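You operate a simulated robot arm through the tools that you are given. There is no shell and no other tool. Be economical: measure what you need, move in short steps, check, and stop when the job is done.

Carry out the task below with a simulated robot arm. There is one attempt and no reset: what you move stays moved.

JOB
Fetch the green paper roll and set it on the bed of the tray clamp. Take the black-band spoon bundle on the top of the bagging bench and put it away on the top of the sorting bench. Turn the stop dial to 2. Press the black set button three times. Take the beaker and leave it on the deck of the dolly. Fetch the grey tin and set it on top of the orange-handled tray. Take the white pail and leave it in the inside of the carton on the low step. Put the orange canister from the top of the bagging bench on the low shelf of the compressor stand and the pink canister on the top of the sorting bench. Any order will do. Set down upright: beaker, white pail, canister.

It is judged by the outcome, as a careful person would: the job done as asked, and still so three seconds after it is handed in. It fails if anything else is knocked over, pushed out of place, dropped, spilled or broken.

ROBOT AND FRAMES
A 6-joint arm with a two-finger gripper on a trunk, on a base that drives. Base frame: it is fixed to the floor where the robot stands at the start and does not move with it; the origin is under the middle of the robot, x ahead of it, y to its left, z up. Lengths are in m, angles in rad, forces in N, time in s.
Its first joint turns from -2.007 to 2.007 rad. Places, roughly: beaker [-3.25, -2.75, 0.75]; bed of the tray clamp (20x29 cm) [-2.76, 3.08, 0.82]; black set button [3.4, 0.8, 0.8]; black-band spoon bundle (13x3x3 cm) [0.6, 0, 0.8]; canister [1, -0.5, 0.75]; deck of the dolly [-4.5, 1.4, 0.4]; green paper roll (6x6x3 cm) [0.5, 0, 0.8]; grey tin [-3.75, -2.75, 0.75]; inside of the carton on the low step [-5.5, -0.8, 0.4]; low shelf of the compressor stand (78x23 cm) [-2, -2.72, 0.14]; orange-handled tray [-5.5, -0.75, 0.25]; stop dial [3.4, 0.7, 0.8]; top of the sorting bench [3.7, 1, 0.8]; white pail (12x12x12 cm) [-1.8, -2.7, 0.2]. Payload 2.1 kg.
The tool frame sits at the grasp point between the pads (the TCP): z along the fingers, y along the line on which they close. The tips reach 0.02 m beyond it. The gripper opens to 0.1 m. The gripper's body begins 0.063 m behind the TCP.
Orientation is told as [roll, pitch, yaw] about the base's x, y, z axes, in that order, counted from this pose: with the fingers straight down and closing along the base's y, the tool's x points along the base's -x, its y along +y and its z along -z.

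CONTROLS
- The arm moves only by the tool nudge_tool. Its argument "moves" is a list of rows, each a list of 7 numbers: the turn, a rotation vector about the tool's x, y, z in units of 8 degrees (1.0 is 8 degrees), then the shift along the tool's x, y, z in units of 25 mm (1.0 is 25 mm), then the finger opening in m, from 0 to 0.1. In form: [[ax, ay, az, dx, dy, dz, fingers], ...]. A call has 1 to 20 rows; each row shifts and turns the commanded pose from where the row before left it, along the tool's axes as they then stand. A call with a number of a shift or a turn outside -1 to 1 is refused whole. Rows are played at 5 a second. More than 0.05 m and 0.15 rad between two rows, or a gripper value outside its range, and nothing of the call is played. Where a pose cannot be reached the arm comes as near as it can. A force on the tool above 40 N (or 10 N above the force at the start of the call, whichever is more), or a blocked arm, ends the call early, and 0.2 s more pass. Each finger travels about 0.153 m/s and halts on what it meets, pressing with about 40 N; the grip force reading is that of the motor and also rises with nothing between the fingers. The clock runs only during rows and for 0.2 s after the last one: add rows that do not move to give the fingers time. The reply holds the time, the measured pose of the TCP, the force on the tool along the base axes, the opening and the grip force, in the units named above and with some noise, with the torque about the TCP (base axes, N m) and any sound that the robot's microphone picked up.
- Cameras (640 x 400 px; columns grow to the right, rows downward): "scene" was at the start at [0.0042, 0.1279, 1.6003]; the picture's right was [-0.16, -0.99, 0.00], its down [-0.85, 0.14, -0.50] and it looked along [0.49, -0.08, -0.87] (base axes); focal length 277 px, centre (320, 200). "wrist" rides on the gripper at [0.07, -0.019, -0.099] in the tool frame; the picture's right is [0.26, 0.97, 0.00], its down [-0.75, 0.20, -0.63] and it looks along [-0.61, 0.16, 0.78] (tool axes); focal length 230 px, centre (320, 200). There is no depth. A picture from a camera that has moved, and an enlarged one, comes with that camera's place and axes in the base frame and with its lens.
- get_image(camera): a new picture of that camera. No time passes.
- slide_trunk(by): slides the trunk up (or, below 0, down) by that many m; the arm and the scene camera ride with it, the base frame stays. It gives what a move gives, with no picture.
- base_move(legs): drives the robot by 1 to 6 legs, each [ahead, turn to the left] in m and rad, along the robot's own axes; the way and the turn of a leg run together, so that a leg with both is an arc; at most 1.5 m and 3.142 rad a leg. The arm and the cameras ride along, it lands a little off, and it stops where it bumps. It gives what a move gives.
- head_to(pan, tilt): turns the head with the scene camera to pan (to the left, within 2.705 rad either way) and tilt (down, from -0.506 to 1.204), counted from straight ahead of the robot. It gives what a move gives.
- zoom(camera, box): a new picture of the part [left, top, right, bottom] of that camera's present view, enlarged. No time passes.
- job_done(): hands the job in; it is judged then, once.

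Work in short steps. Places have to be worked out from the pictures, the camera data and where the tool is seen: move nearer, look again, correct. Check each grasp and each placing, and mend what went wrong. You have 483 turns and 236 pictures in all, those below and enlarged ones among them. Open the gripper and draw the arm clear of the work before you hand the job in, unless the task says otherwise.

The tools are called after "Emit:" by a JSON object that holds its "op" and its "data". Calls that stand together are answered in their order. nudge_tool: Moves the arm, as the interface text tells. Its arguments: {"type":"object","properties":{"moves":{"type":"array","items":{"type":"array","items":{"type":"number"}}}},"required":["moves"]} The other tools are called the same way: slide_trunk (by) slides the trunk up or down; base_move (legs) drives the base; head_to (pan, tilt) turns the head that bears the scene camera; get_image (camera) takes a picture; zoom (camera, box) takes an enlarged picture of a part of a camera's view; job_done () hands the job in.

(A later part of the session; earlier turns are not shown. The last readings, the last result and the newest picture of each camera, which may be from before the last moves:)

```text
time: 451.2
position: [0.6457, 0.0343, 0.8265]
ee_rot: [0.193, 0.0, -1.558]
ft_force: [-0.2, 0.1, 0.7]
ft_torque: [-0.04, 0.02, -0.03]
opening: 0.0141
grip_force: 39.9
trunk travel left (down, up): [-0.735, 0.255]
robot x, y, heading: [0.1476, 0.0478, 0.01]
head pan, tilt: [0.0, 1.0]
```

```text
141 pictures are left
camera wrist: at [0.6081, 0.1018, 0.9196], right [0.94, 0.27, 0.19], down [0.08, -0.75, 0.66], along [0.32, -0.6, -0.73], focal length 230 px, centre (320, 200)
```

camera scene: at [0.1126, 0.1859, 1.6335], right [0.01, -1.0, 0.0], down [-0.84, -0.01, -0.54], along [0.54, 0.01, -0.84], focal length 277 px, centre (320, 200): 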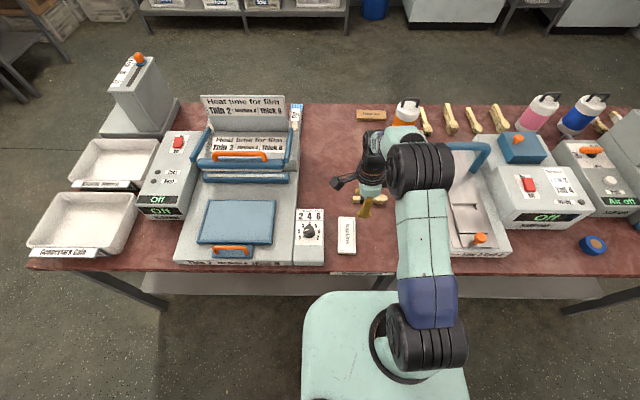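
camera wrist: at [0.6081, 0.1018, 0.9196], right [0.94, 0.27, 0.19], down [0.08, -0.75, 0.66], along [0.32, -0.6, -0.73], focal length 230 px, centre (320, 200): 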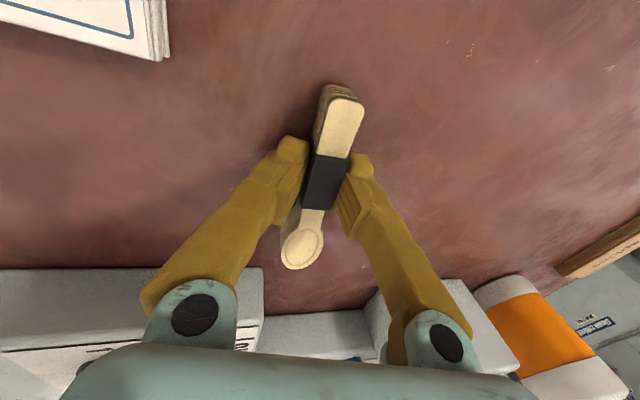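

Gripped on the band (14 mm). I lift straight up and check.

Emit:
{"op": "nudge_tool", "data": {"moves": [[0, 0, 0, 0, 0.15, -0.8, 0.0], [0, 0, 0, 0, 0.15, -0.8, 0.0], [0, 0, 0, 0, 0.15, -0.8, 0.0], [0, 0, 0, 0, 0, 0, 0.0]]}}

Emit:
{"op": "slide_trunk", "data": {"by": 0.15}}

Emit:
{"op": "get_image", "data": {"camera": "wrist"}}

```text
time: 452.2
position: [0.6437, 0.0332, 0.8883]
ee_rot: [0.194, 0.0, -1.559]
ft_force: [0.0, -0.3, 0.4]
ft_torque: [0.03, -0.02, -0.03]
opening: 0.0142
grip_force: 39.7
trunk travel left (down, up): [-0.735, 0.255]
robot x, y, heading: [0.1451, 0.0474, 0.014]
head pan, tilt: [0.0, 1.0]
```

```text
time: 454.0
position: [0.6445, 0.0329, 1.0381]
ee_rot: [0.192, -0.001, -1.56]
ft_force: [0.5, -0.8, -0.2]
ft_torque: [0.0, -0.03, -0.01]
opening: 0.0136
grip_force: 39.6
trunk travel left (down, up): [-0.885, 0.105]
robot x, y, heading: [0.1464, 0.047, 0.013]
head pan, tilt: [0.0, 1.0]
```

```text
140 pictures are left
camera wrist: at [0.6074, 0.1017, 1.1303], right [0.94, 0.27, 0.19], down [0.08, -0.75, 0.66], along [0.32, -0.6, -0.73], focal length 230 px, centre (320, 200)
```

wrist: 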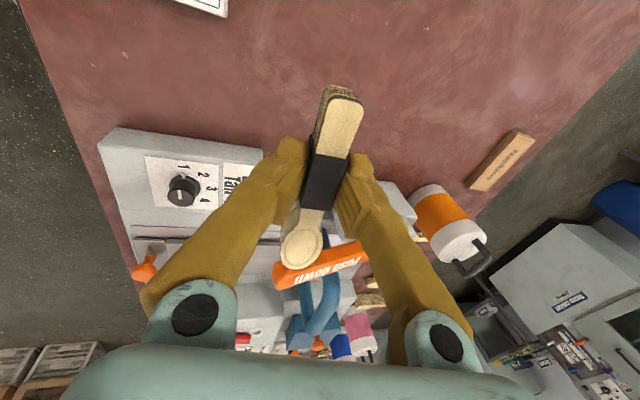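

Bundle is secure. I retract and level the tool, back off, and drive around the left end of the bench toward the sorting bench.

Emit:
{"op": "base_move", "data": {"legs": [[-0.45, 0]]}}

Emit:
{"op": "nudge_tool", "data": {"moves": [[0.6, 0, 0, 0, -1, -0.15, 0.0], [0.65, 0, 0, 0, -1, 0, 0.0], [0, 0, 0, 0, -1, 0, 0.0], [0, 0, 0, 0, -1, 0, 0.0]]}}

Emit:
{"op": "base_move", "data": {"legs": [[0, 1.56], [1.6, 0]]}}

```text
time: 456.7
position: [0.191, 0.029, 1.0376]
ee_rot: [0.192, -0.002, -1.557]
ft_force: [0.8, 0.4, -0.5]
ft_torque: [0.0, 0.01, 0.0]
opening: 0.0134
grip_force: 40.7
trunk travel left (down, up): [-0.885, 0.105]
robot x, y, heading: [-0.3047, 0.0413, 0.013]
head pan, tilt: [0.0, 1.0]
```

```text
time: 457.7
position: [0.0881, 0.0277, 1.031]
ee_rot: [0.019, 0.0, -1.558]
ft_force: [-0.3, -0.6, -0.9]
ft_torque: [0.04, 0.03, -0.01]
opening: 0.0136
grip_force: 39.6
trunk travel left (down, up): [-0.885, 0.105]
robot x, y, heading: [-0.302, 0.0417, 0.013]
head pan, tilt: [0.0, 1.0]
```

```text
refused: 1.6 is not a number from -1.5 to 1.5
```

Emit:
{"op": "base_move", "data": {"legs": [[0, 1.56], [1.0, 0], [0.6, 0], [0, -1.57], [1.2, 0]]}}

Emit:
{"op": "head_to", "data": {"pan": 0.0, "tilt": 0.5}}

Emit:
{"op": "get_image", "data": {"camera": "scene"}}

```text
time: 479.0
position: [1.2938, 1.5842, 1.0316]
ee_rot: [0.019, 0.0, -1.587]
ft_force: [-0.5, 0.1, -1.2]
ft_torque: [0.03, -0.06, -0.03]
opening: 0.0136
grip_force: 40.0
trunk travel left (down, up): [-0.885, 0.105]
robot x, y, heading: [0.8975, 1.6102, -0.022]
head pan, tilt: [0.0, 1.0]
```

```text
time: 480.0
position: [1.295, 1.5851, 1.0313]
ee_rot: [0.021, -0.001, -1.588]
ft_force: [-0.4, 0.2, 0.0]
ft_torque: [-0.01, 0.03, 0.0]
opening: 0.0139
grip_force: 40.0
trunk travel left (down, up): [-0.885, 0.105]
robot x, y, heading: [0.8986, 1.6071, -0.017]
head pan, tilt: [0.0, 0.499]
```

```text
139 pictures are left
camera scene: at [0.93, 1.7476, 1.7045], right [-0.02, -1.0, 0.0], down [-0.48, 0.01, -0.88], along [0.88, -0.01, -0.48], focal length 277 px, centre (320, 200)
```

scene: 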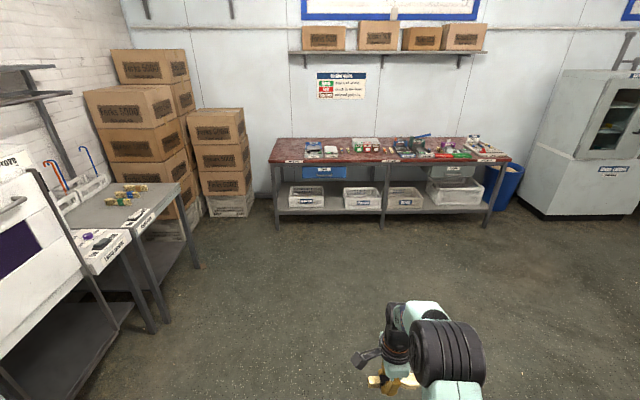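

Emit:
{"op": "zoom", "data": {"camera": "scene", "box": [260, 110, 530, 220]}}

```text
2.37 times, centred on (395, 165) of scene
camera zoom: at [0.93, 1.7476, 1.7045], right [-0.02, -1.0, 0.0], down [-0.48, 0.01, -0.88], along [0.88, -0.01, -0.48], focal length 657 px, centre (142, 283)
```

zoom: 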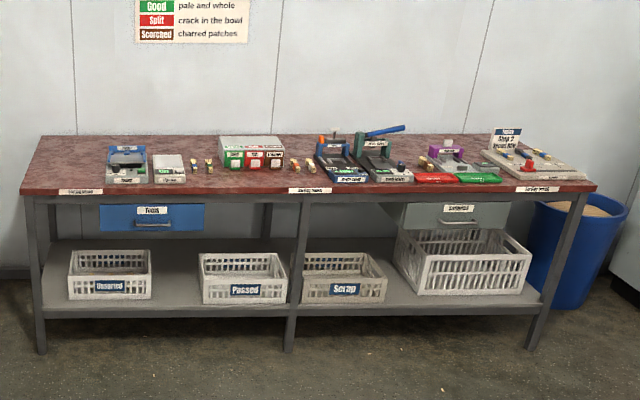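

Sorting bench: front edge x≈3.33, y −0.05…2.2; free space at its left end. I approach that end first to set the bundle down.

Emit:
{"op": "base_move", "data": {"legs": [[0, 0.17], [1.4, 0], [0.35, 0], [0, -0.155]]}}

Emit:
{"op": "head_to", "data": {"pan": -0.1, "tilt": 0.75}}

Emit:
{"op": "get_image", "data": {"camera": "scene"}}

```text
time: 490.2
position: [3.0471, 1.8342, 1.0318]
ee_rot: [0.019, -0.001, -1.59]
ft_force: [-0.3, -0.6, -0.9]
ft_torque: [0.03, 0.01, 0.04]
opening: 0.0138
grip_force: 40.6
trunk travel left (down, up): [-0.885, 0.105]
robot x, y, heading: [2.653, 1.8585, -0.02]
head pan, tilt: [0.0, 0.499]
```

```text
time: 491.0
position: [3.0478, 1.8342, 1.0316]
ee_rot: [0.021, 0.0, -1.591]
ft_force: [-0.8, 0.2, 0.1]
ft_torque: [0.04, -0.01, -0.04]
opening: 0.0138
grip_force: 39.8
trunk travel left (down, up): [-0.885, 0.105]
robot x, y, heading: [2.6502, 1.8597, -0.02]
head pan, tilt: [-0.099, 0.75]
```

```text
137 pictures are left
camera scene: at [2.6752, 1.9893, 1.6826], right [-0.12, -0.99, 0.0], down [-0.68, 0.08, -0.73], along [0.73, -0.09, -0.68], focal length 277 px, centre (320, 200)
```

scene: 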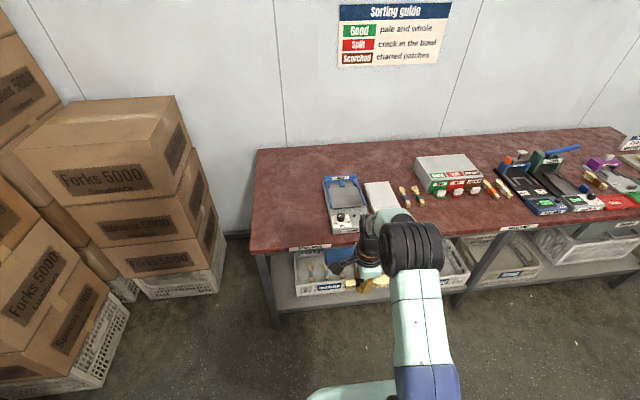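

Free area: x 3.38–3.9, y 1.86–2.17. I drive to about (3.12, 2.0) facing the bench.

Emit:
{"op": "base_move", "data": {"legs": [[0, 0.3], [0.48, 0], [0, -0.28]]}}

Emit:
{"op": "get_image", "data": {"camera": "scene"}}

Emit:
{"op": "get_image", "data": {"camera": "wrist"}}

```text
time: 495.8
position: [3.5132, 1.9772, 1.0316]
ee_rot: [0.019, 0.001, -1.568]
ft_force: [-0.6, -0.1, -1.1]
ft_torque: [0.03, -0.06, 0.02]
opening: 0.0138
grip_force: 39.8
trunk travel left (down, up): [-0.885, 0.105]
robot x, y, heading: [3.112, 1.9967, 0.002]
head pan, tilt: [-0.099, 0.75]
```

```text
136 pictures are left
camera scene: at [3.1364, 2.1251, 1.6825], right [-0.1, -1.0, 0.0], down [-0.68, 0.07, -0.73], along [0.73, -0.07, -0.68], focal length 277 px, centre (320, 200)
```

scene: 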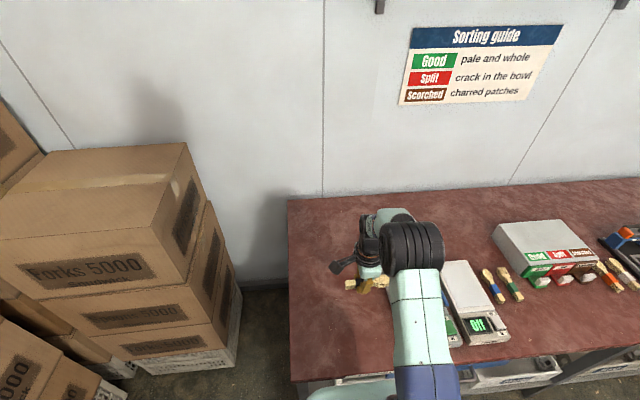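

```text
135 pictures are left
camera wrist: at [3.4924, 2.0458, 1.1295], right [0.97, 0.26, 0.02], down [0.19, -0.75, 0.63], along [0.18, -0.61, -0.77], focal length 230 px, centre (320, 200)
```

wrist: 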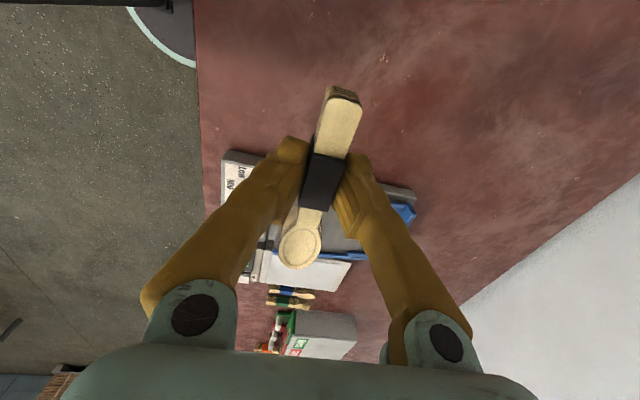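

I shift left 5 cm, re-tilt as at the pick-up so the bundle lies flat, extend to x≈3.57 and lower the trunk.

Emit:
{"op": "nudge_tool", "data": {"moves": [[-0.6, 0, 0, 1, 0, 0, 0.0], [-0.65, 0, 0, 1, 0, 0, 0.0], [0, 0, 0, 0.1, 0.98, 0.17, 0.0], [0, 0, 0, 0, 0.98, 0.17, 0.0]]}}

Emit:
{"op": "slide_trunk", "data": {"by": -0.16}}

Emit:
{"op": "get_image", "data": {"camera": "wrist"}}

```text
time: 496.8
position: [3.5622, 2.0309, 1.0305]
ee_rot: [0.192, -0.001, -1.566]
ft_force: [0.0, 0.1, -1.0]
ft_torque: [-0.02, 0.04, 0.01]
opening: 0.0139
grip_force: 39.7
trunk travel left (down, up): [-0.885, 0.105]
robot x, y, heading: [3.118, 1.9957, -0.002]
head pan, tilt: [-0.099, 0.75]
```

```text
time: 498.6
position: [3.5621, 2.0315, 0.8727]
ee_rot: [0.195, 0.0, -1.567]
ft_force: [-0.2, -0.3, -0.4]
ft_torque: [-0.02, 0.0, 0.02]
opening: 0.0135
grip_force: 40.1
trunk travel left (down, up): [-0.725, 0.265]
robot x, y, heading: [3.1152, 1.9943, 0.004]
head pan, tilt: [-0.099, 0.75]
```

```text
134 pictures are left
camera wrist: at [3.5252, 2.0992, 0.9652], right [0.95, 0.26, 0.19], down [0.08, -0.75, 0.66], along [0.31, -0.61, -0.73], focal length 230 px, centre (320, 200)
```

wrist: 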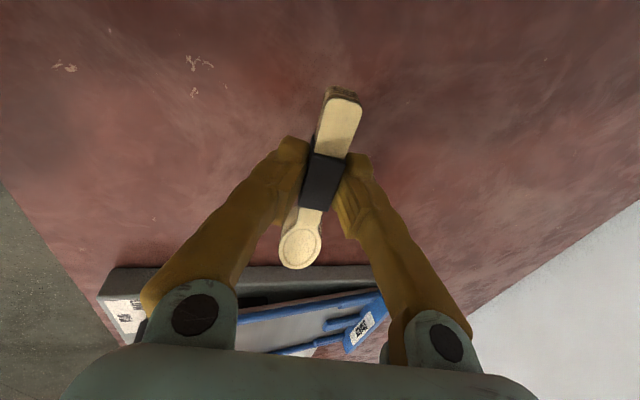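

I descend in steps until contact.

Emit:
{"op": "nudge_tool", "data": {"moves": [[0, 0, 0, 0, -0.15, 0.8, 0.0], [0, 0, 0, 0, -0.1, 0.5, 0.0], [0, 0, 0, 0, -0.03, 0.15, 0.0], [0, 0, 0, 0, -0.03, 0.15, 0.0], [0, 0, 0, 0, -0.02, 0.1, 0.0], [0, 0, 0, 0, -0.02, 0.1, 0.0]]}}

```text
time: 500.0
position: [3.5621, 2.0314, 0.8284]
ee_rot: [0.2, -0.001, -1.566]
ft_force: [0.7, 1.7, 13.7]
ft_torque: [-0.62, 0.07, 0.04]
opening: 0.0135
grip_force: 40.0
trunk travel left (down, up): [-0.725, 0.265]
robot x, y, heading: [3.1155, 1.994, -0.002]
head pan, tilt: [-0.099, 0.75]
```

Contact at z≈0.828. I release, rise straight and check.

Emit:
{"op": "nudge_tool", "data": {"moves": [[0, 0, 0, 0, 0, 0, 0.02], [0, 0, 0, 0, 0, 0, 0.04], [0, 0, 0, 0, 0, 0, 0.05], [0, 0, 0, 0, 0.15, -0.8, 0.05], [0, 0, 0, 0, 0.15, -0.8, 0.05], [0, 0, 0, 0, 0.15, -0.8, 0.05]]}}

Emit:
{"op": "get_image", "data": {"camera": "wrist"}}

```text
time: 501.4
position: [3.5636, 2.0323, 0.8882]
ee_rot: [0.195, -0.001, -1.566]
ft_force: [0.1, 1.0, -0.3]
ft_torque: [0.01, 0.03, 0.02]
opening: 0.0501
grip_force: 0.1
trunk travel left (down, up): [-0.725, 0.265]
robot x, y, heading: [3.1185, 1.9968, 0.001]
head pan, tilt: [-0.099, 0.75]
```

```text
133 pictures are left
camera wrist: at [3.5255, 2.1007, 0.981], right [0.95, 0.26, 0.19], down [0.08, -0.75, 0.66], along [0.31, -0.61, -0.73], focal length 230 px, centre (320, 200)
```

wrist: 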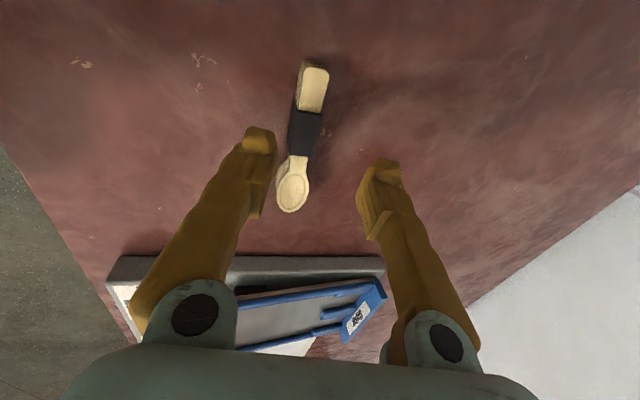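

Bundle lies on the sorting bench. I level the tool, back off and move along to the dial/button at y≈0.75.

Emit:
{"op": "slide_trunk", "data": {"by": 0.16}}

Emit:
{"op": "base_move", "data": {"legs": [[-0.4, 0]]}}

Emit:
{"op": "nudge_tool", "data": {"moves": [[0.6, 0, 0, 0, -1, -0.15, 0.05], [0.65, 0, 0, -1, -1, 0, 0.05], [0, 0, 0, -1, -0.5, 0, 0.05]]}}

Emit:
{"op": "base_move", "data": {"legs": [[0, -1.57], [1.2, 0], [0, 1.57]]}}

Emit:
{"op": "get_image", "data": {"camera": "scene"}}

```text
time: 503.2
position: [3.564, 2.0321, 1.048]
ee_rot: [0.193, 0.0, -1.567]
ft_force: [-0.5, -0.1, -0.3]
ft_torque: [-0.03, 0.0, 0.0]
opening: 0.0499
grip_force: 0.1
trunk travel left (down, up): [-0.885, 0.105]
robot x, y, heading: [3.115, 1.9922, 0.002]
head pan, tilt: [-0.099, 0.75]
```

```text
time: 505.8
position: [3.1607, 2.0318, 1.0476]
ee_rot: [0.191, -0.001, -1.564]
ft_force: [0.4, 0.5, -0.7]
ft_torque: [-0.01, -0.01, -0.03]
opening: 0.0501
grip_force: 0.0
trunk travel left (down, up): [-0.885, 0.105]
robot x, y, heading: [2.7117, 1.9923, 0.006]
head pan, tilt: [-0.099, 0.75]
```

```text
time: 506.6
position: [3.0972, 1.9791, 1.0442]
ee_rot: [0.018, 0.0, -1.564]
ft_force: [0.6, 0.5, -0.5]
ft_torque: [0.0, 0.01, -0.01]
opening: 0.0499
grip_force: 0.1
trunk travel left (down, up): [-0.885, 0.105]
robot x, y, heading: [2.7152, 1.9915, 0.007]
head pan, tilt: [-0.099, 0.75]
```

```text
time: 520.4
position: [3.0967, 0.7644, 1.0431]
ee_rot: [0.02, 0.0, -1.55]
ft_force: [-0.3, -0.4, 0.3]
ft_torque: [-0.01, -0.02, -0.01]
opening: 0.0501
grip_force: 0.1
trunk travel left (down, up): [-0.885, 0.105]
robot x, y, heading: [2.7128, 0.7711, 0.02]
head pan, tilt: [-0.099, 0.75]
```

```text
132 pictures are left
camera scene: at [2.7297, 0.9027, 1.6826], right [-0.08, -1.0, 0.0], down [-0.68, 0.06, -0.73], along [0.73, -0.06, -0.68], focal length 277 px, centre (320, 200)
```

scene: 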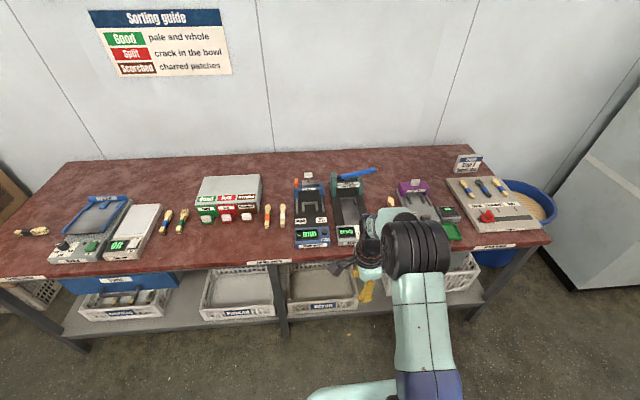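

Emit:
{"op": "zoom", "data": {"camera": "scene", "box": [260, 150, 420, 260]}}

Emit:
{"op": "zoom", "data": {"camera": "scene", "box": [390, 140, 550, 250]}}

```text
3.64 times, centred on (340, 205) of scene
camera zoom: at [2.7297, 0.9027, 1.6826], right [-0.08, -1.0, 0.0], down [-0.68, 0.06, -0.73], along [0.73, -0.06, -0.68], focal length 1008 px, centre (247, 182)
```

zoom: 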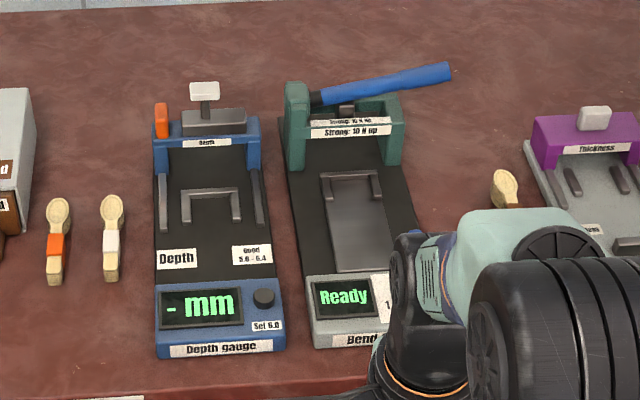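

```text
3.64 times, centred on (470, 195) of scene
camera zoom: at [2.7297, 0.9027, 1.6826], right [-0.08, -1.0, 0.0], down [-0.68, 0.06, -0.73], along [0.73, -0.06, -0.68], focal length 1008 px, centre (-226, 218)
```

zoom: 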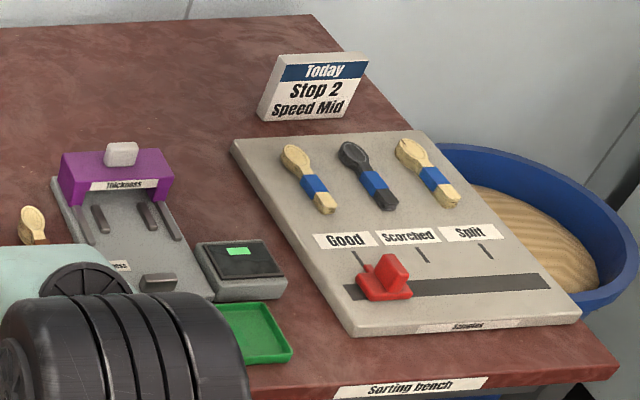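

The black button by "Set 6.0" on the depth gauge is at ≈(3.45, 0.82); the stop dial should be on the bend tester, hidden by the arm. I go closer and look with the wrist camera.

Emit:
{"op": "base_move", "data": {"legs": [[0.32, -0.02]]}}

Emit:
{"op": "get_image", "data": {"camera": "wrist"}}

Emit:
{"op": "get_image", "data": {"camera": "scene"}}

```text
time: 522.6
position: [3.4099, 0.7629, 1.046]
ee_rot: [0.021, -0.002, -1.566]
ft_force: [0.0, -1.0, -0.2]
ft_torque: [-0.01, 0.02, 0.01]
opening: 0.0501
grip_force: 0.1
trunk travel left (down, up): [-0.885, 0.105]
robot x, y, heading: [3.0279, 0.7753, 0.002]
head pan, tilt: [-0.099, 0.75]
```

```text
129 pictures are left
camera wrist: at [3.391, 0.8307, 1.1428], right [0.96, 0.26, 0.02], down [0.19, -0.75, 0.63], along [0.18, -0.61, -0.77], focal length 230 px, centre (320, 200)
```

wrist: 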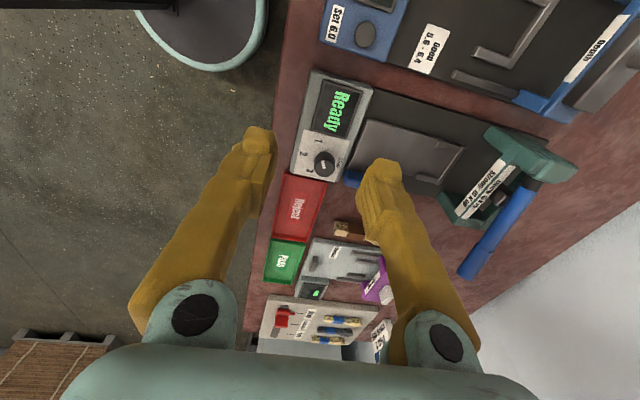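

```text
128 pictures are left
camera scene: at [3.0462, 0.9059, 1.6826], right [-0.1, -1.0, 0.0], down [-0.68, 0.07, -0.73], along [0.73, -0.07, -0.68], focal length 277 px, centre (320, 200)
```

scene: 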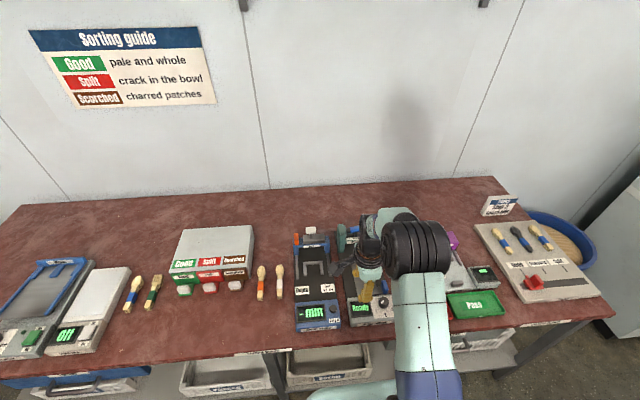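

Dial visible on the bend tester and the button on the depth gauge. I zoom in on both.

Emit:
{"op": "zoom", "data": {"camera": "wrist", "box": [280, 0, 440, 200]}}

Emit:
{"op": "zoom", "data": {"camera": "scene", "box": [280, 240, 420, 340]}}

```text
2.00 times, centred on (360, 100) of wrist
camera zoom: at [3.391, 0.8307, 1.1428], right [0.96, 0.26, 0.02], down [0.19, -0.75, 0.63], along [0.18, -0.61, -0.77], focal length 460 px, centre (240, 400)
```

zoom: 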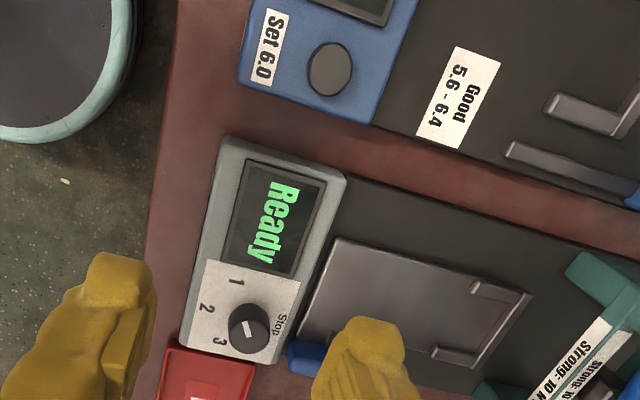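

```text
4.00 times, centred on (350, 290) of scene
camera zoom: at [3.0462, 0.9059, 1.6826], right [-0.1, -1.0, 0.0], down [-0.68, 0.07, -0.73], along [0.73, -0.07, -0.68], focal length 1109 px, centre (200, -160)
```

zoom: 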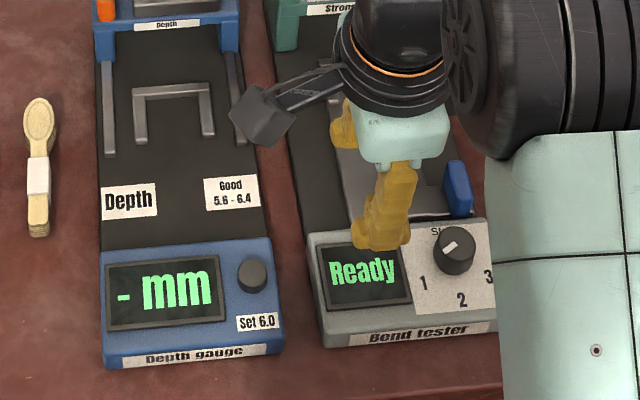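

Dial (pointer apparently at 1) is at ≈(3.446, 0.669, 0.86); button at ≈(3.45, 0.827, top 0.833). First the button: I close the fingers, move above it and lower.

Emit:
{"op": "nudge_tool", "data": {"moves": [[0, 0, 0, 0.9, 0.55, 0, 0.0], [0, 0, 0, 0.9, 0.55, 0, 0.0], [0, 0, 0, 0.76, 0.5, 0, 0.0], [0, 0, 0, 0, 0, 0, 0.0]]}}

Emit:
{"op": "slide_trunk", "data": {"by": -0.13}}

Emit:
{"op": "get_image", "data": {"camera": "wrist"}}

Emit:
{"op": "get_image", "data": {"camera": "scene"}}

```text
time: 523.6
position: [3.4528, 0.8269, 1.0454]
ee_rot: [0.019, -0.002, -1.565]
ft_force: [-0.5, -0.8, -0.6]
ft_torque: [-0.04, 0.01, -0.02]
opening: 0.0001
grip_force: 29.6
trunk travel left (down, up): [-0.885, 0.105]
robot x, y, heading: [3.0239, 0.7751, 0.001]
head pan, tilt: [-0.099, 0.75]
```

```text
time: 525.1
position: [3.4526, 0.8265, 0.9153]
ee_rot: [0.019, 0.001, -1.567]
ft_force: [0.1, -0.7, 0.1]
ft_torque: [-0.01, 0.0, 0.01]
opening: 0.0002
grip_force: 29.8
trunk travel left (down, up): [-0.755, 0.235]
robot x, y, heading: [3.0294, 0.7754, 0.005]
head pan, tilt: [-0.099, 0.75]
```

```text
125 pictures are left
camera wrist: at [3.4323, 0.8949, 1.0131], right [0.96, 0.26, 0.02], down [0.19, -0.75, 0.63], along [0.18, -0.61, -0.77], focal length 230 px, centre (320, 200)
```

wrist: 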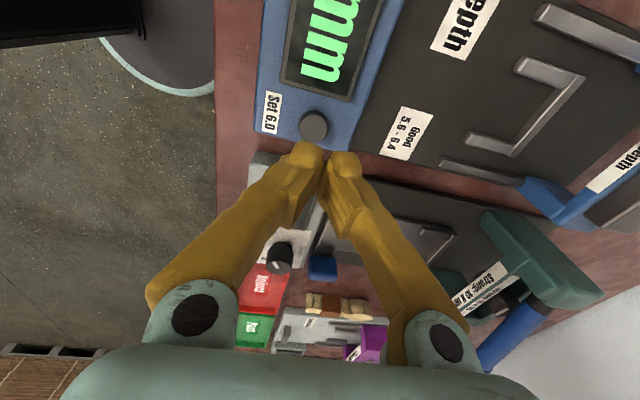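

```text
124 pictures are left
camera scene: at [3.0482, 0.9059, 1.5526], right [-0.1, -1.0, 0.0], down [-0.68, 0.07, -0.73], along [0.73, -0.07, -0.68], focal length 277 px, centre (320, 200)
```

scene: 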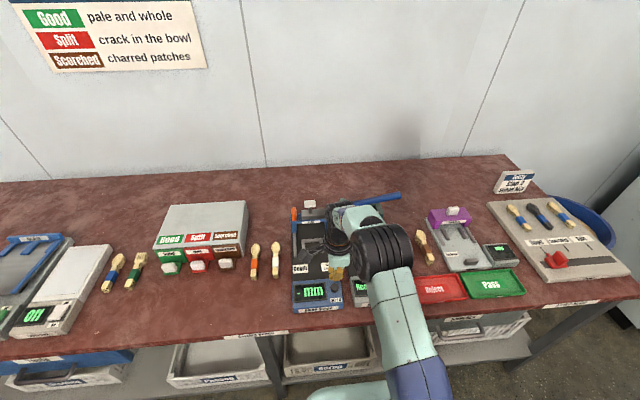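

Button at (3.450, 0.829). I descend 4.5 cm so the tips are just above it, then look.

Emit:
{"op": "nudge_tool", "data": {"moves": [[0, 0, 0, 0.05, -0.1, 0.9, 0.0], [0, 0, 0, 0, 0, 0.9, 0.0]]}}

Emit:
{"op": "zoom", "data": {"camera": "wrist", "box": [220, 80, 420, 240]}}

```text
time: 525.7
position: [3.4512, 0.8286, 0.8694]
ee_rot: [0.018, 0.001, -1.567]
ft_force: [0.1, 0.4, -0.6]
ft_torque: [0.0, 0.03, -0.01]
opening: 0.0
grip_force: 30.2
trunk travel left (down, up): [-0.755, 0.235]
robot x, y, heading: [3.0273, 0.7742, 0.002]
head pan, tilt: [-0.099, 0.75]
```

```text
2.50 times, centred on (320, 160) of wrist
camera zoom: at [3.4317, 0.8964, 0.9676], right [0.96, 0.26, 0.02], down [0.19, -0.75, 0.63], along [0.18, -0.61, -0.77], focal length 575 px, centre (320, 300)
```

zoom: 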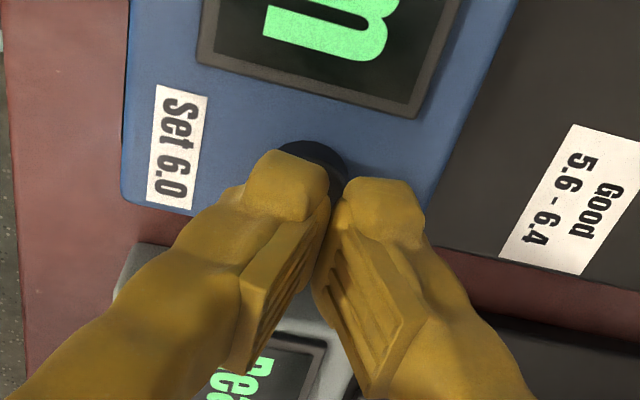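

Aligned. I press gently in small steps watching force and sounds.

Emit:
{"op": "nudge_tool", "data": {"moves": [[0, 0, 0, 0.05, 0, 0.15, 0.0], [0, 0, 0, 0, 0, 0.12, 0.0], [0, 0, 0, 0, 0, 0.12, 0.0]]}}

```text
time: 526.5
position: [3.4511, 0.8302, 0.8602]
ee_rot: [0.018, 0.0, -1.566]
ft_force: [-0.2, -0.1, 0.5]
ft_torque: [0.0, 0.02, 0.01]
opening: 0.0
grip_force: 29.6
trunk travel left (down, up): [-0.755, 0.235]
robot x, y, heading: [3.0262, 0.7753, 0.001]
head pan, tilt: [-0.099, 0.75]
```

Emit:
{"op": "nudge_tool", "data": {"moves": [[0, 0, 0, 0, 0, 0.1, 0.0], [0, 0, 0, 0, 0, 0.1, 0.0]]}}

```text
time: 527.1
position: [3.4511, 0.8302, 0.8567]
ee_rot: [0.018, 0.0, -1.566]
ft_force: [0.1, -0.9, 2.4]
ft_torque: [-0.02, 0.04, -0.02]
opening: 0.0
grip_force: 30.0
trunk travel left (down, up): [-0.755, 0.235]
robot x, y, heading: [3.0282, 0.7787, 0.006]
head pan, tilt: [-0.099, 0.75]
```

Contact begins (2.4 N) at z≈0.857. I press on a few mm.

Emit:
{"op": "nudge_tool", "data": {"moves": [[0, 0, 0, 0, 0, 0.1, 0.0], [0, 0, 0, 0, 0, 0.1, 0.0]]}}

Emit:
{"op": "zoom", "data": {"camera": "wrist", "box": [220, 40, 420, 200]}}

```text
time: 527.7
position: [3.4523, 0.8284, 0.8514]
ee_rot: [0.023, -0.001, -1.566]
ft_force: [1.9, 0.1, 8.7]
ft_torque: [-0.02, 0.0, -0.02]
opening: 0.0
grip_force: 29.8
trunk travel left (down, up): [-0.755, 0.235]
robot x, y, heading: [3.0277, 0.7761, 0.009]
head pan, tilt: [-0.099, 0.75]
heard: click
```

```text
2.50 times, centred on (320, 120) of wrist
camera zoom: at [3.4306, 0.8975, 0.9489], right [0.96, 0.26, 0.02], down [0.19, -0.75, 0.63], along [0.18, -0.61, -0.77], focal length 575 px, centre (320, 400)
```

zoom: 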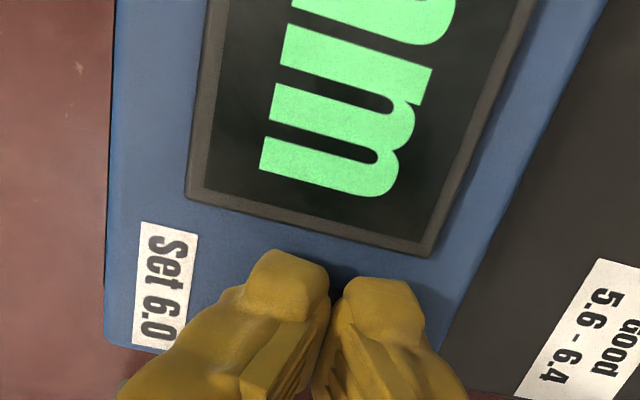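

First click heard. I release fully.

Emit:
{"op": "nudge_tool", "data": {"moves": [[0, 0, 0, 0, 0, -0.3, 0.0], [0, 0, 0, 0, 0, -0.3, 0.0], [0, 0, 0, 0, 0, 0, 0.0]]}}

Emit:
{"op": "nudge_tool", "data": {"moves": [[0, 0, 0, 0, 0, 0.3, 0.0], [0, 0, 0, 0, 0, 0.2, 0.0], [0, 0, 0, 0, 0, 0.1, 0.0]]}}

```text
time: 528.5
position: [3.4509, 0.8306, 0.8645]
ee_rot: [0.018, 0.0, -1.567]
ft_force: [0.8, -0.6, -0.8]
ft_torque: [0.02, -0.02, -0.02]
opening: 0.0
grip_force: 29.6
trunk travel left (down, up): [-0.755, 0.235]
robot x, y, heading: [3.0293, 0.7791, 0.001]
head pan, tilt: [-0.099, 0.75]
```

```text
time: 529.3
position: [3.4502, 0.8294, 0.8512]
ee_rot: [0.023, 0.001, -1.566]
ft_force: [0.8, -0.3, 8.4]
ft_torque: [-0.06, 0.06, 0.01]
opening: 0.0
grip_force: 29.9
trunk travel left (down, up): [-0.755, 0.235]
robot x, y, heading: [3.0298, 0.7704, 0.0]
head pan, tilt: [-0.099, 0.75]
heard: click
```

Second click. Release and press the third time.

Emit:
{"op": "nudge_tool", "data": {"moves": [[0, 0, 0, 0, 0, -0.3, 0.0], [0, 0, 0, 0, 0, -0.3, 0.0], [0, 0, 0, 0, 0, 0, 0.0]]}}

Emit:
{"op": "nudge_tool", "data": {"moves": [[0, 0, 0, 0, 0, 0.3, 0.0], [0, 0, 0, 0, 0, 0.2, 0.0], [0, 0, 0, 0, 0, 0.1, 0.0]]}}

Emit:
{"op": "nudge_tool", "data": {"moves": [[0, 0, 0, 0, 0, -1, 0.0], [0, 0, 0, 0, 0, -1, 0.0], [0, 0, 0, 0, 0, -0.8, 0.0]]}}

Emit:
{"op": "get_image", "data": {"camera": "wrist"}}

```text
time: 530.1
position: [3.4495, 0.8288, 0.8658]
ee_rot: [0.02, 0.0, -1.565]
ft_force: [0.5, 0.1, 1.0]
ft_torque: [-0.01, -0.04, 0.02]
opening: 0.0
grip_force: 29.7
trunk travel left (down, up): [-0.755, 0.235]
robot x, y, heading: [3.0279, 0.7744, -0.004]
head pan, tilt: [-0.099, 0.75]
```

```text
time: 530.9
position: [3.4495, 0.8284, 0.8511]
ee_rot: [0.022, -0.001, -1.565]
ft_force: [1.6, 1.1, 10.5]
ft_torque: [0.0, 0.02, 0.0]
opening: 0.0
grip_force: 30.4
trunk travel left (down, up): [-0.755, 0.235]
robot x, y, heading: [3.0288, 0.7774, 0.002]
head pan, tilt: [-0.099, 0.75]
heard: click
```

```text
time: 531.7
position: [3.4506, 0.8285, 0.9209]
ee_rot: [0.017, 0.001, -1.567]
ft_force: [-0.1, -0.5, 0.5]
ft_torque: [0.02, 0.01, 0.02]
opening: 0.0
grip_force: 29.2
trunk travel left (down, up): [-0.755, 0.235]
robot x, y, heading: [3.0291, 0.7735, 0.003]
head pan, tilt: [-0.099, 0.75]
```

```text
121 pictures are left
camera wrist: at [3.4303, 0.8969, 1.0184], right [0.96, 0.26, 0.02], down [0.19, -0.75, 0.63], along [0.18, -0.61, -0.77], focal length 230 px, centre (320, 200)
```

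wrist: 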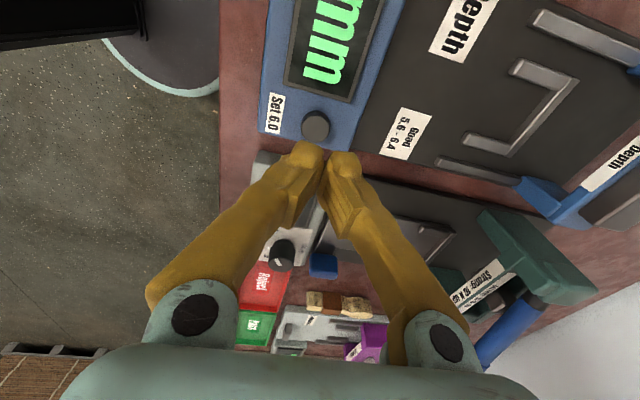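

Three clicks done. Now I move over the dial with the fingers open and take a close look at it.

Emit:
{"op": "nudge_tool", "data": {"moves": [[0, 0, 0, -1, 0, 0, 0.05], [0, 0, 0, -1, 0, 0, 0.05], [0, 0, 0, -1, 0, 0, 0.05], [0, 0, 0, -1, 0, 0, 0.05], [0, 0, 0, -1, 0, 0, 0.05], [0, 0, 0, -0.8, 0, 0, 0.05]]}}

Emit:
{"op": "zoom", "data": {"camera": "wrist", "box": [220, 60, 420, 220]}}

```text
time: 533.1
position: [3.452, 0.6807, 0.9199]
ee_rot: [0.019, 0.002, -1.566]
ft_force: [-0.1, 0.5, 0.1]
ft_torque: [0.02, -0.05, 0.0]
opening: 0.05
grip_force: 0.1
trunk travel left (down, up): [-0.755, 0.235]
robot x, y, heading: [3.0278, 0.7761, 0.002]
head pan, tilt: [-0.099, 0.75]
```

```text
2.50 times, centred on (320, 140) of wrist
camera zoom: at [3.4316, 0.7495, 1.0177], right [0.96, 0.26, 0.02], down [0.19, -0.75, 0.63], along [0.18, -0.61, -0.77], focal length 575 px, centre (320, 350)
```

zoom: 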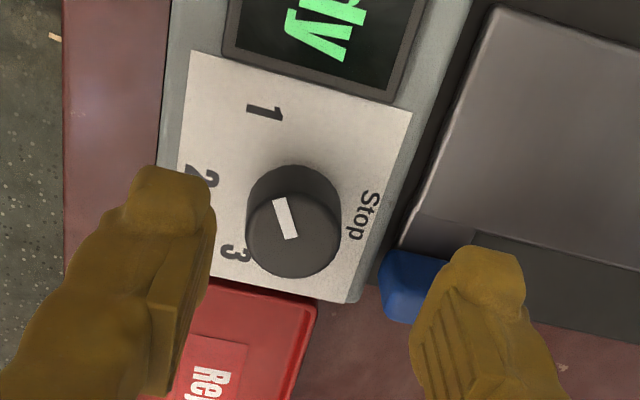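

Pointer is at 1; 2 is about 60° counter‑clockwise (towards me). I centre over the knob (3.448, 0.669), lower, and grip it.

Emit:
{"op": "nudge_tool", "data": {"moves": [[0, 0, 0, -0.47, -0.16, 0, 0.042], [0, 0, 0, 0, 0, 0.8, 0.042], [0, 0, 0, 0, 0, 0.8, 0.042]]}}

Emit:
{"op": "zoom", "data": {"camera": "wrist", "box": [220, 80, 420, 240]}}

```text
time: 533.9
position: [3.447, 0.6725, 0.8802]
ee_rot: [0.02, -0.001, -1.566]
ft_force: [0.4, 0.6, 0.2]
ft_torque: [0.03, 0.02, -0.02]
opening: 0.0425
grip_force: 0.1
trunk travel left (down, up): [-0.755, 0.235]
robot x, y, heading: [3.0269, 0.7735, 0.003]
head pan, tilt: [-0.099, 0.75]
```

```text
2.50 times, centred on (320, 160) of wrist
camera zoom: at [3.4275, 0.7403, 0.9775], right [0.96, 0.26, 0.02], down [0.19, -0.75, 0.63], along [0.18, -0.61, -0.77], focal length 575 px, centre (320, 300)
```

zoom: 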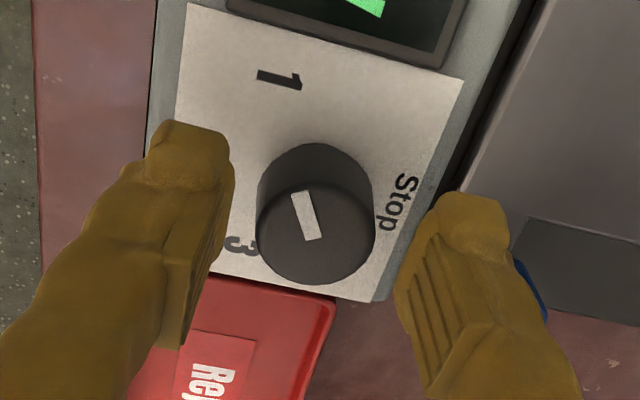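

Emit:
{"op": "nudge_tool", "data": {"moves": [[0, 0, 0, -0.18, 0, 0.3, 0.042], [0, 0, 0, 0, 0, 0.2, 0.042], [0, 0, 0, 0, 0, 0.15, 0.042]]}}

Emit:
{"op": "zoom", "data": {"camera": "wrist", "box": [220, 100, 420, 260]}}

```text
time: 534.7
position: [3.4488, 0.6676, 0.8631]
ee_rot: [0.021, 0.0, -1.565]
ft_force: [-0.8, -0.2, 0.5]
ft_torque: [-0.02, 0.02, 0.0]
opening: 0.0421
grip_force: 0.1
trunk travel left (down, up): [-0.755, 0.235]
robot x, y, heading: [3.0275, 0.7738, 0.001]
head pan, tilt: [-0.099, 0.75]
```

```text
2.50 times, centred on (320, 180) of wrist
camera zoom: at [3.4277, 0.7359, 0.9611], right [0.96, 0.26, 0.02], down [0.19, -0.75, 0.63], along [0.18, -0.61, -0.77], focal length 575 px, centre (320, 250)
```

zoom: 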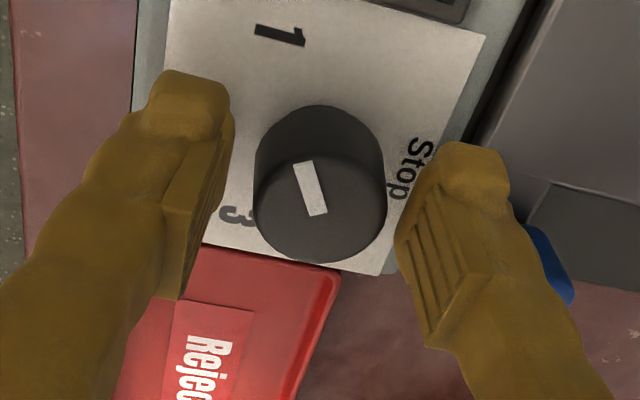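

I close on the knob and turn 60° counter‑clockwise.

Emit:
{"op": "nudge_tool", "data": {"moves": [[0, 0, 0, 0, 0, 0.1, 0.03], [0, 0, 0, 0, 0, 0, 0.02], [0, 0, 0, 0, 0, 0, 0.0], [0, 0, 0, 0, 0, 0, 0.0]]}}

Emit:
{"op": "nudge_tool", "data": {"moves": [[0, 0, -0.5, 0, 0, 0, 0.0], [0, 0, -0.5, 0, 0, 0, 0.0], [0, 0, -0.5, 0, 0, 0, 0.0], [0, 0, -0.5, 0, 0, 0, 0.0], [0, 0, -0.5, 0, 0, 0, 0.0], [0, 0, -0.5, 0, 0, 0, 0.0], [0, 0, -0.5, 0, 0, 0, 0.0], [0, 0, -0.5, 0, 0, 0, 0.0]]}}

Emit:
{"op": "get_image", "data": {"camera": "wrist"}}

```text
time: 535.7
position: [3.4477, 0.668, 0.862]
ee_rot: [0.022, -0.001, -1.565]
ft_force: [4.6, -0.5, 7.6]
ft_torque: [-0.03, -0.02, 0.02]
opening: 0.0292
grip_force: 45.1
trunk travel left (down, up): [-0.755, 0.235]
robot x, y, heading: [3.0243, 0.7755, 0.003]
head pan, tilt: [-0.099, 0.75]
```

```text
time: 537.5
position: [3.4472, 0.6671, 0.8622]
ee_rot: [0.017, -0.01, -1.005]
ft_force: [2.4, -0.7, 9.2]
ft_torque: [0.74, 0.46, -0.02]
opening: 0.0293
grip_force: 44.6
trunk travel left (down, up): [-0.755, 0.235]
robot x, y, heading: [3.0283, 0.7745, 0.002]
head pan, tilt: [-0.099, 0.75]
```

```text
117 pictures are left
camera wrist: at [3.3932, 0.7149, 0.9587], right [0.68, 0.74, 0.01], down [0.56, -0.53, 0.64], along [0.48, -0.43, -0.77], focal length 230 px, centre (320, 200)
```

wrist: 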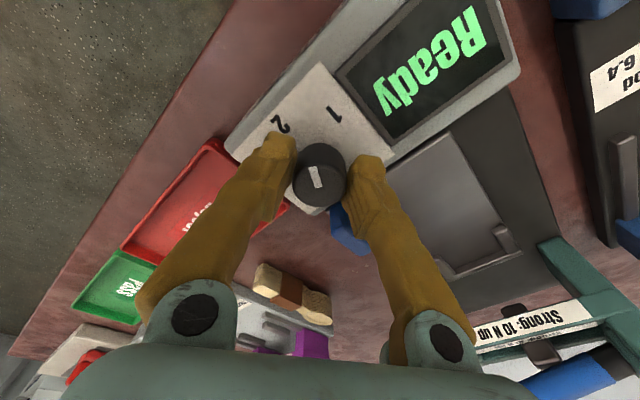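

The knob turns with the gripper (32° so far). I continue ~26°.

Emit:
{"op": "nudge_tool", "data": {"moves": [[0, 0, -0.5, 0, 0, 0, 0.0], [0, 0, -0.5, 0, 0, 0, 0.0], [0, 0, -0.5, 0, 0, 0, 0.0], [0, 0, -0.5, 0, 0, 0, 0.0], [0, 0, -0.5, 0, 0, 0, 0.0], [0, 0, -0.5, 0, 0, 0, 0.0], [0, 0, -0.25, 0, 0, 0, 0.0], [0, 0, 0, 0, 0, 0, 0.0]]}}

Emit:
{"op": "zoom", "data": {"camera": "wrist", "box": [220, 80, 420, 240]}}

```text
time: 539.3
position: [3.447, 0.6666, 0.8617]
ee_rot: [0.01, -0.016, -0.551]
ft_force: [-7.6, -0.3, -5.3]
ft_torque: [0.32, 0.7, -0.03]
opening: 0.0292
grip_force: 44.9
trunk travel left (down, up): [-0.755, 0.235]
robot x, y, heading: [3.0277, 0.7806, 0.003]
head pan, tilt: [-0.099, 0.75]
```

```text
2.50 times, centred on (320, 160) of wrist
camera zoom: at [3.3768, 0.6862, 0.9585], right [0.29, 0.96, 0.01], down [0.73, -0.22, 0.64], along [0.62, -0.18, -0.77], focal length 575 px, centre (320, 300)
```

zoom: 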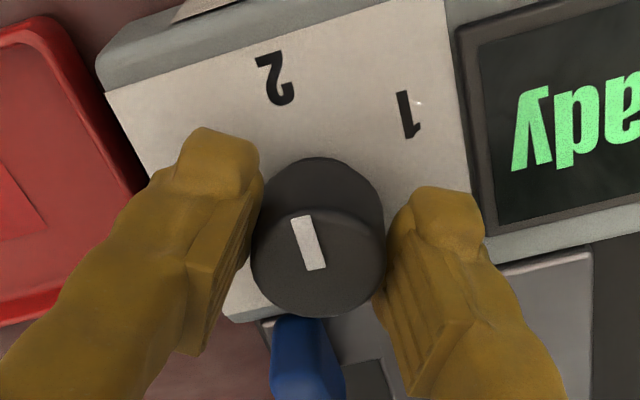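

Pointer lines up with 2. I add about 1°, release and rise to verify.

Emit:
{"op": "nudge_tool", "data": {"moves": [[0, 0, -0.15, 0, 0, 0, 0.0], [0, 0, 0, 0, 0, 0, 0.0], [0, 0, 0, 0, 0, 0, 0.045], [0, 0, 0, 0, 0, 0, 0.045], [0, 0, 0, 0, 0, -1, 0.045], [0, 0, 0, 0, 0, -1, 0.045]]}}

Emit:
{"op": "zoom", "data": {"camera": "wrist", "box": [220, 40, 420, 200]}}

```text
time: 540.7
position: [3.4454, 0.6675, 0.9123]
ee_rot: [0.011, -0.018, -0.532]
ft_force: [0.1, 0.4, 0.6]
ft_torque: [0.0, 0.0, 0.0]
opening: 0.0449
grip_force: 0.1
trunk travel left (down, up): [-0.755, 0.235]
robot x, y, heading: [3.0296, 0.7749, 0.004]
head pan, tilt: [-0.099, 0.75]
```

```text
2.50 times, centred on (320, 120) of wrist
camera zoom: at [3.3752, 0.6851, 1.0085], right [0.27, 0.96, 0.0], down [0.74, -0.21, 0.64], along [0.62, -0.17, -0.76], focal length 575 px, centre (320, 400)
```

zoom: 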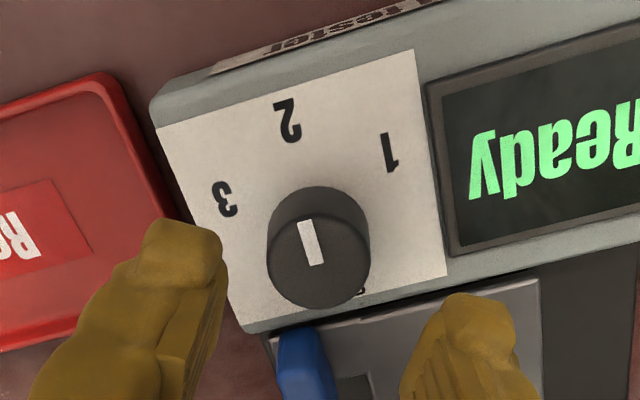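

Dial reads 2. Next I raise, back off, and drive to the rear side of the bagging bench for the pink canister.

Emit:
{"op": "slide_trunk", "data": {"by": 0.15}}

Emit:
{"op": "base_move", "data": {"legs": [[-0.45, 0], [0, -2.2], [1.0, 0]]}}

Emit:
{"op": "head_to", "data": {"pan": -0.4, "tilt": 0.5}}

Emit:
{"op": "get_image", "data": {"camera": "scene"}}

```text
time: 542.5
position: [3.4468, 0.6661, 1.0619]
ee_rot: [0.007, -0.016, -0.531]
ft_force: [0.4, -0.3, 0.3]
ft_torque: [-0.01, -0.02, 0.01]
opening: 0.0452
grip_force: 0.0
trunk travel left (down, up): [-0.905, 0.085]
robot x, y, heading: [3.0295, 0.7756, 0.001]
head pan, tilt: [-0.099, 0.75]
```

```text
time: 555.3
position: [1.6247, -0.2808, 1.0621]
ee_rot: [0.01, -0.018, -2.761]
ft_force: [-0.2, -1.2, 0.1]
ft_torque: [-0.04, 0.02, 0.0]
opening: 0.0449
grip_force: 0.0
trunk travel left (down, up): [-0.905, 0.085]
robot x, y, heading: [1.9663, -0.019, -2.224]
head pan, tilt: [-0.099, 0.75]
```

```text
time: 556.1
position: [1.6244, -0.2821, 1.0619]
ee_rot: [0.008, -0.015, -2.763]
ft_force: [-0.6, -0.7, -0.5]
ft_torque: [0.01, 0.01, -0.01]
opening: 0.0451
grip_force: 0.1
trunk travel left (down, up): [-0.905, 0.085]
robot x, y, heading: [1.9666, -0.0162, -2.225]
head pan, tilt: [-0.4, 0.499]
```

```text
114 pictures are left
camera scene: at [2.0329, -0.1005, 1.7245], right [-0.49, 0.87, 0.0], down [0.42, 0.24, -0.88], along [-0.76, -0.43, -0.48], focal length 277 px, centre (320, 200)
```

scene: 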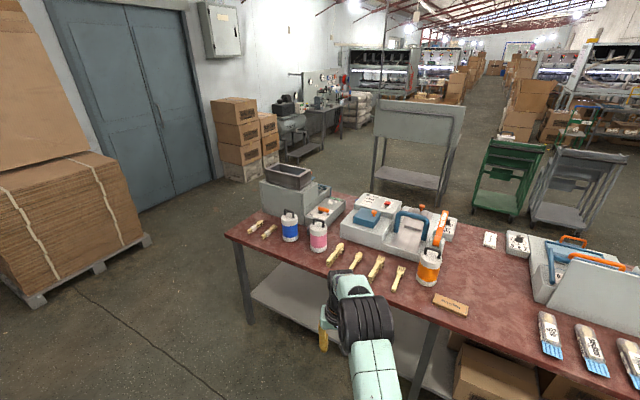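

Emit:
{"op": "zoom", "data": {"camera": "scene", "box": [230, 180, 470, 330]}}

```text
2.67 times, centred on (350, 255) of scene
camera zoom: at [2.0329, -0.1005, 1.7245], right [-0.49, 0.87, 0.0], down [0.42, 0.24, -0.88], along [-0.76, -0.43, -0.48], focal length 740 px, centre (240, 53)
```

zoom: 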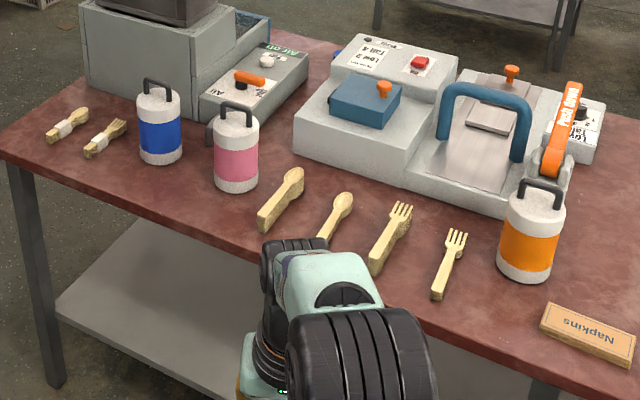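

Pink canister at ≈(1.034, −0.674), orange at ≈(0.997, −0.128); each has a top loop handle I can grip. I drive behind the pink one facing −x.

Emit:
{"op": "base_move", "data": {"legs": [[0, 0.14], [0.75, 0], [0, -1.057]]}}

Emit:
{"op": "head_to", "data": {"pan": 0, "tilt": 0.8}}

Emit:
{"op": "get_image", "data": {"camera": "scene"}}

Emit:
{"op": "get_image", "data": {"camera": "wrist"}}

```text
time: 563.4
position: [1.1838, -0.5457, 1.0611]
ee_rot: [0.007, -0.017, 2.601]
ft_force: [-0.8, 0.4, -0.1]
ft_torque: [0.02, 0.01, 0.0]
opening: 0.0448
grip_force: 0.1
trunk travel left (down, up): [-0.905, 0.085]
robot x, y, heading: [1.5995, -0.657, 3.136]
head pan, tilt: [-0.4, 0.499]
```

```text
time: 564.3
position: [1.1848, -0.5452, 1.0617]
ee_rot: [0.011, -0.018, 2.599]
ft_force: [1.1, -0.2, 0.8]
ft_torque: [-0.02, 0.0, 0.03]
opening: 0.0448
grip_force: 0.0
trunk travel left (down, up): [-0.905, 0.085]
robot x, y, heading: [1.6023, -0.655, 3.141]
head pan, tilt: [0.0, 0.799]
```

```text
112 pictures are left
camera scene: at [1.5789, -0.7984, 1.6986], right [0.01, 1.0, 0.0], down [0.72, 0.0, -0.7], along [-0.7, 0.0, -0.72], focal length 277 px, centre (320, 200)
```

scene: 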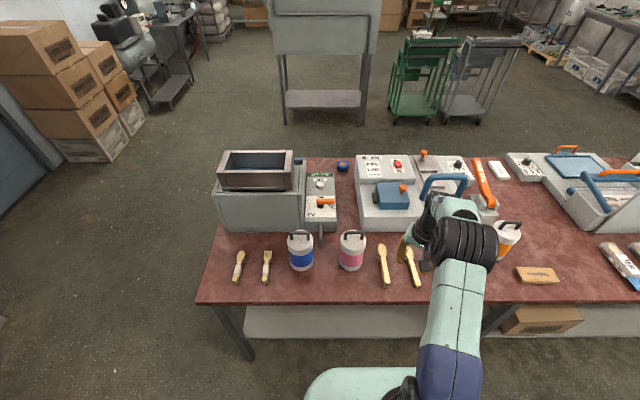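

```text
111 pictures are left
camera wrist: at [1.2565, -0.5671, 1.1583], right [-0.28, -0.96, 0.01], down [-0.73, 0.21, 0.64], along [-0.62, 0.17, -0.77], focal length 230 px, centre (320, 200)
```

wrist: 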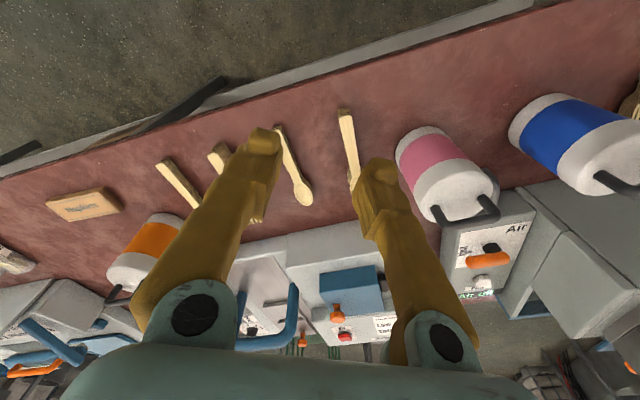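

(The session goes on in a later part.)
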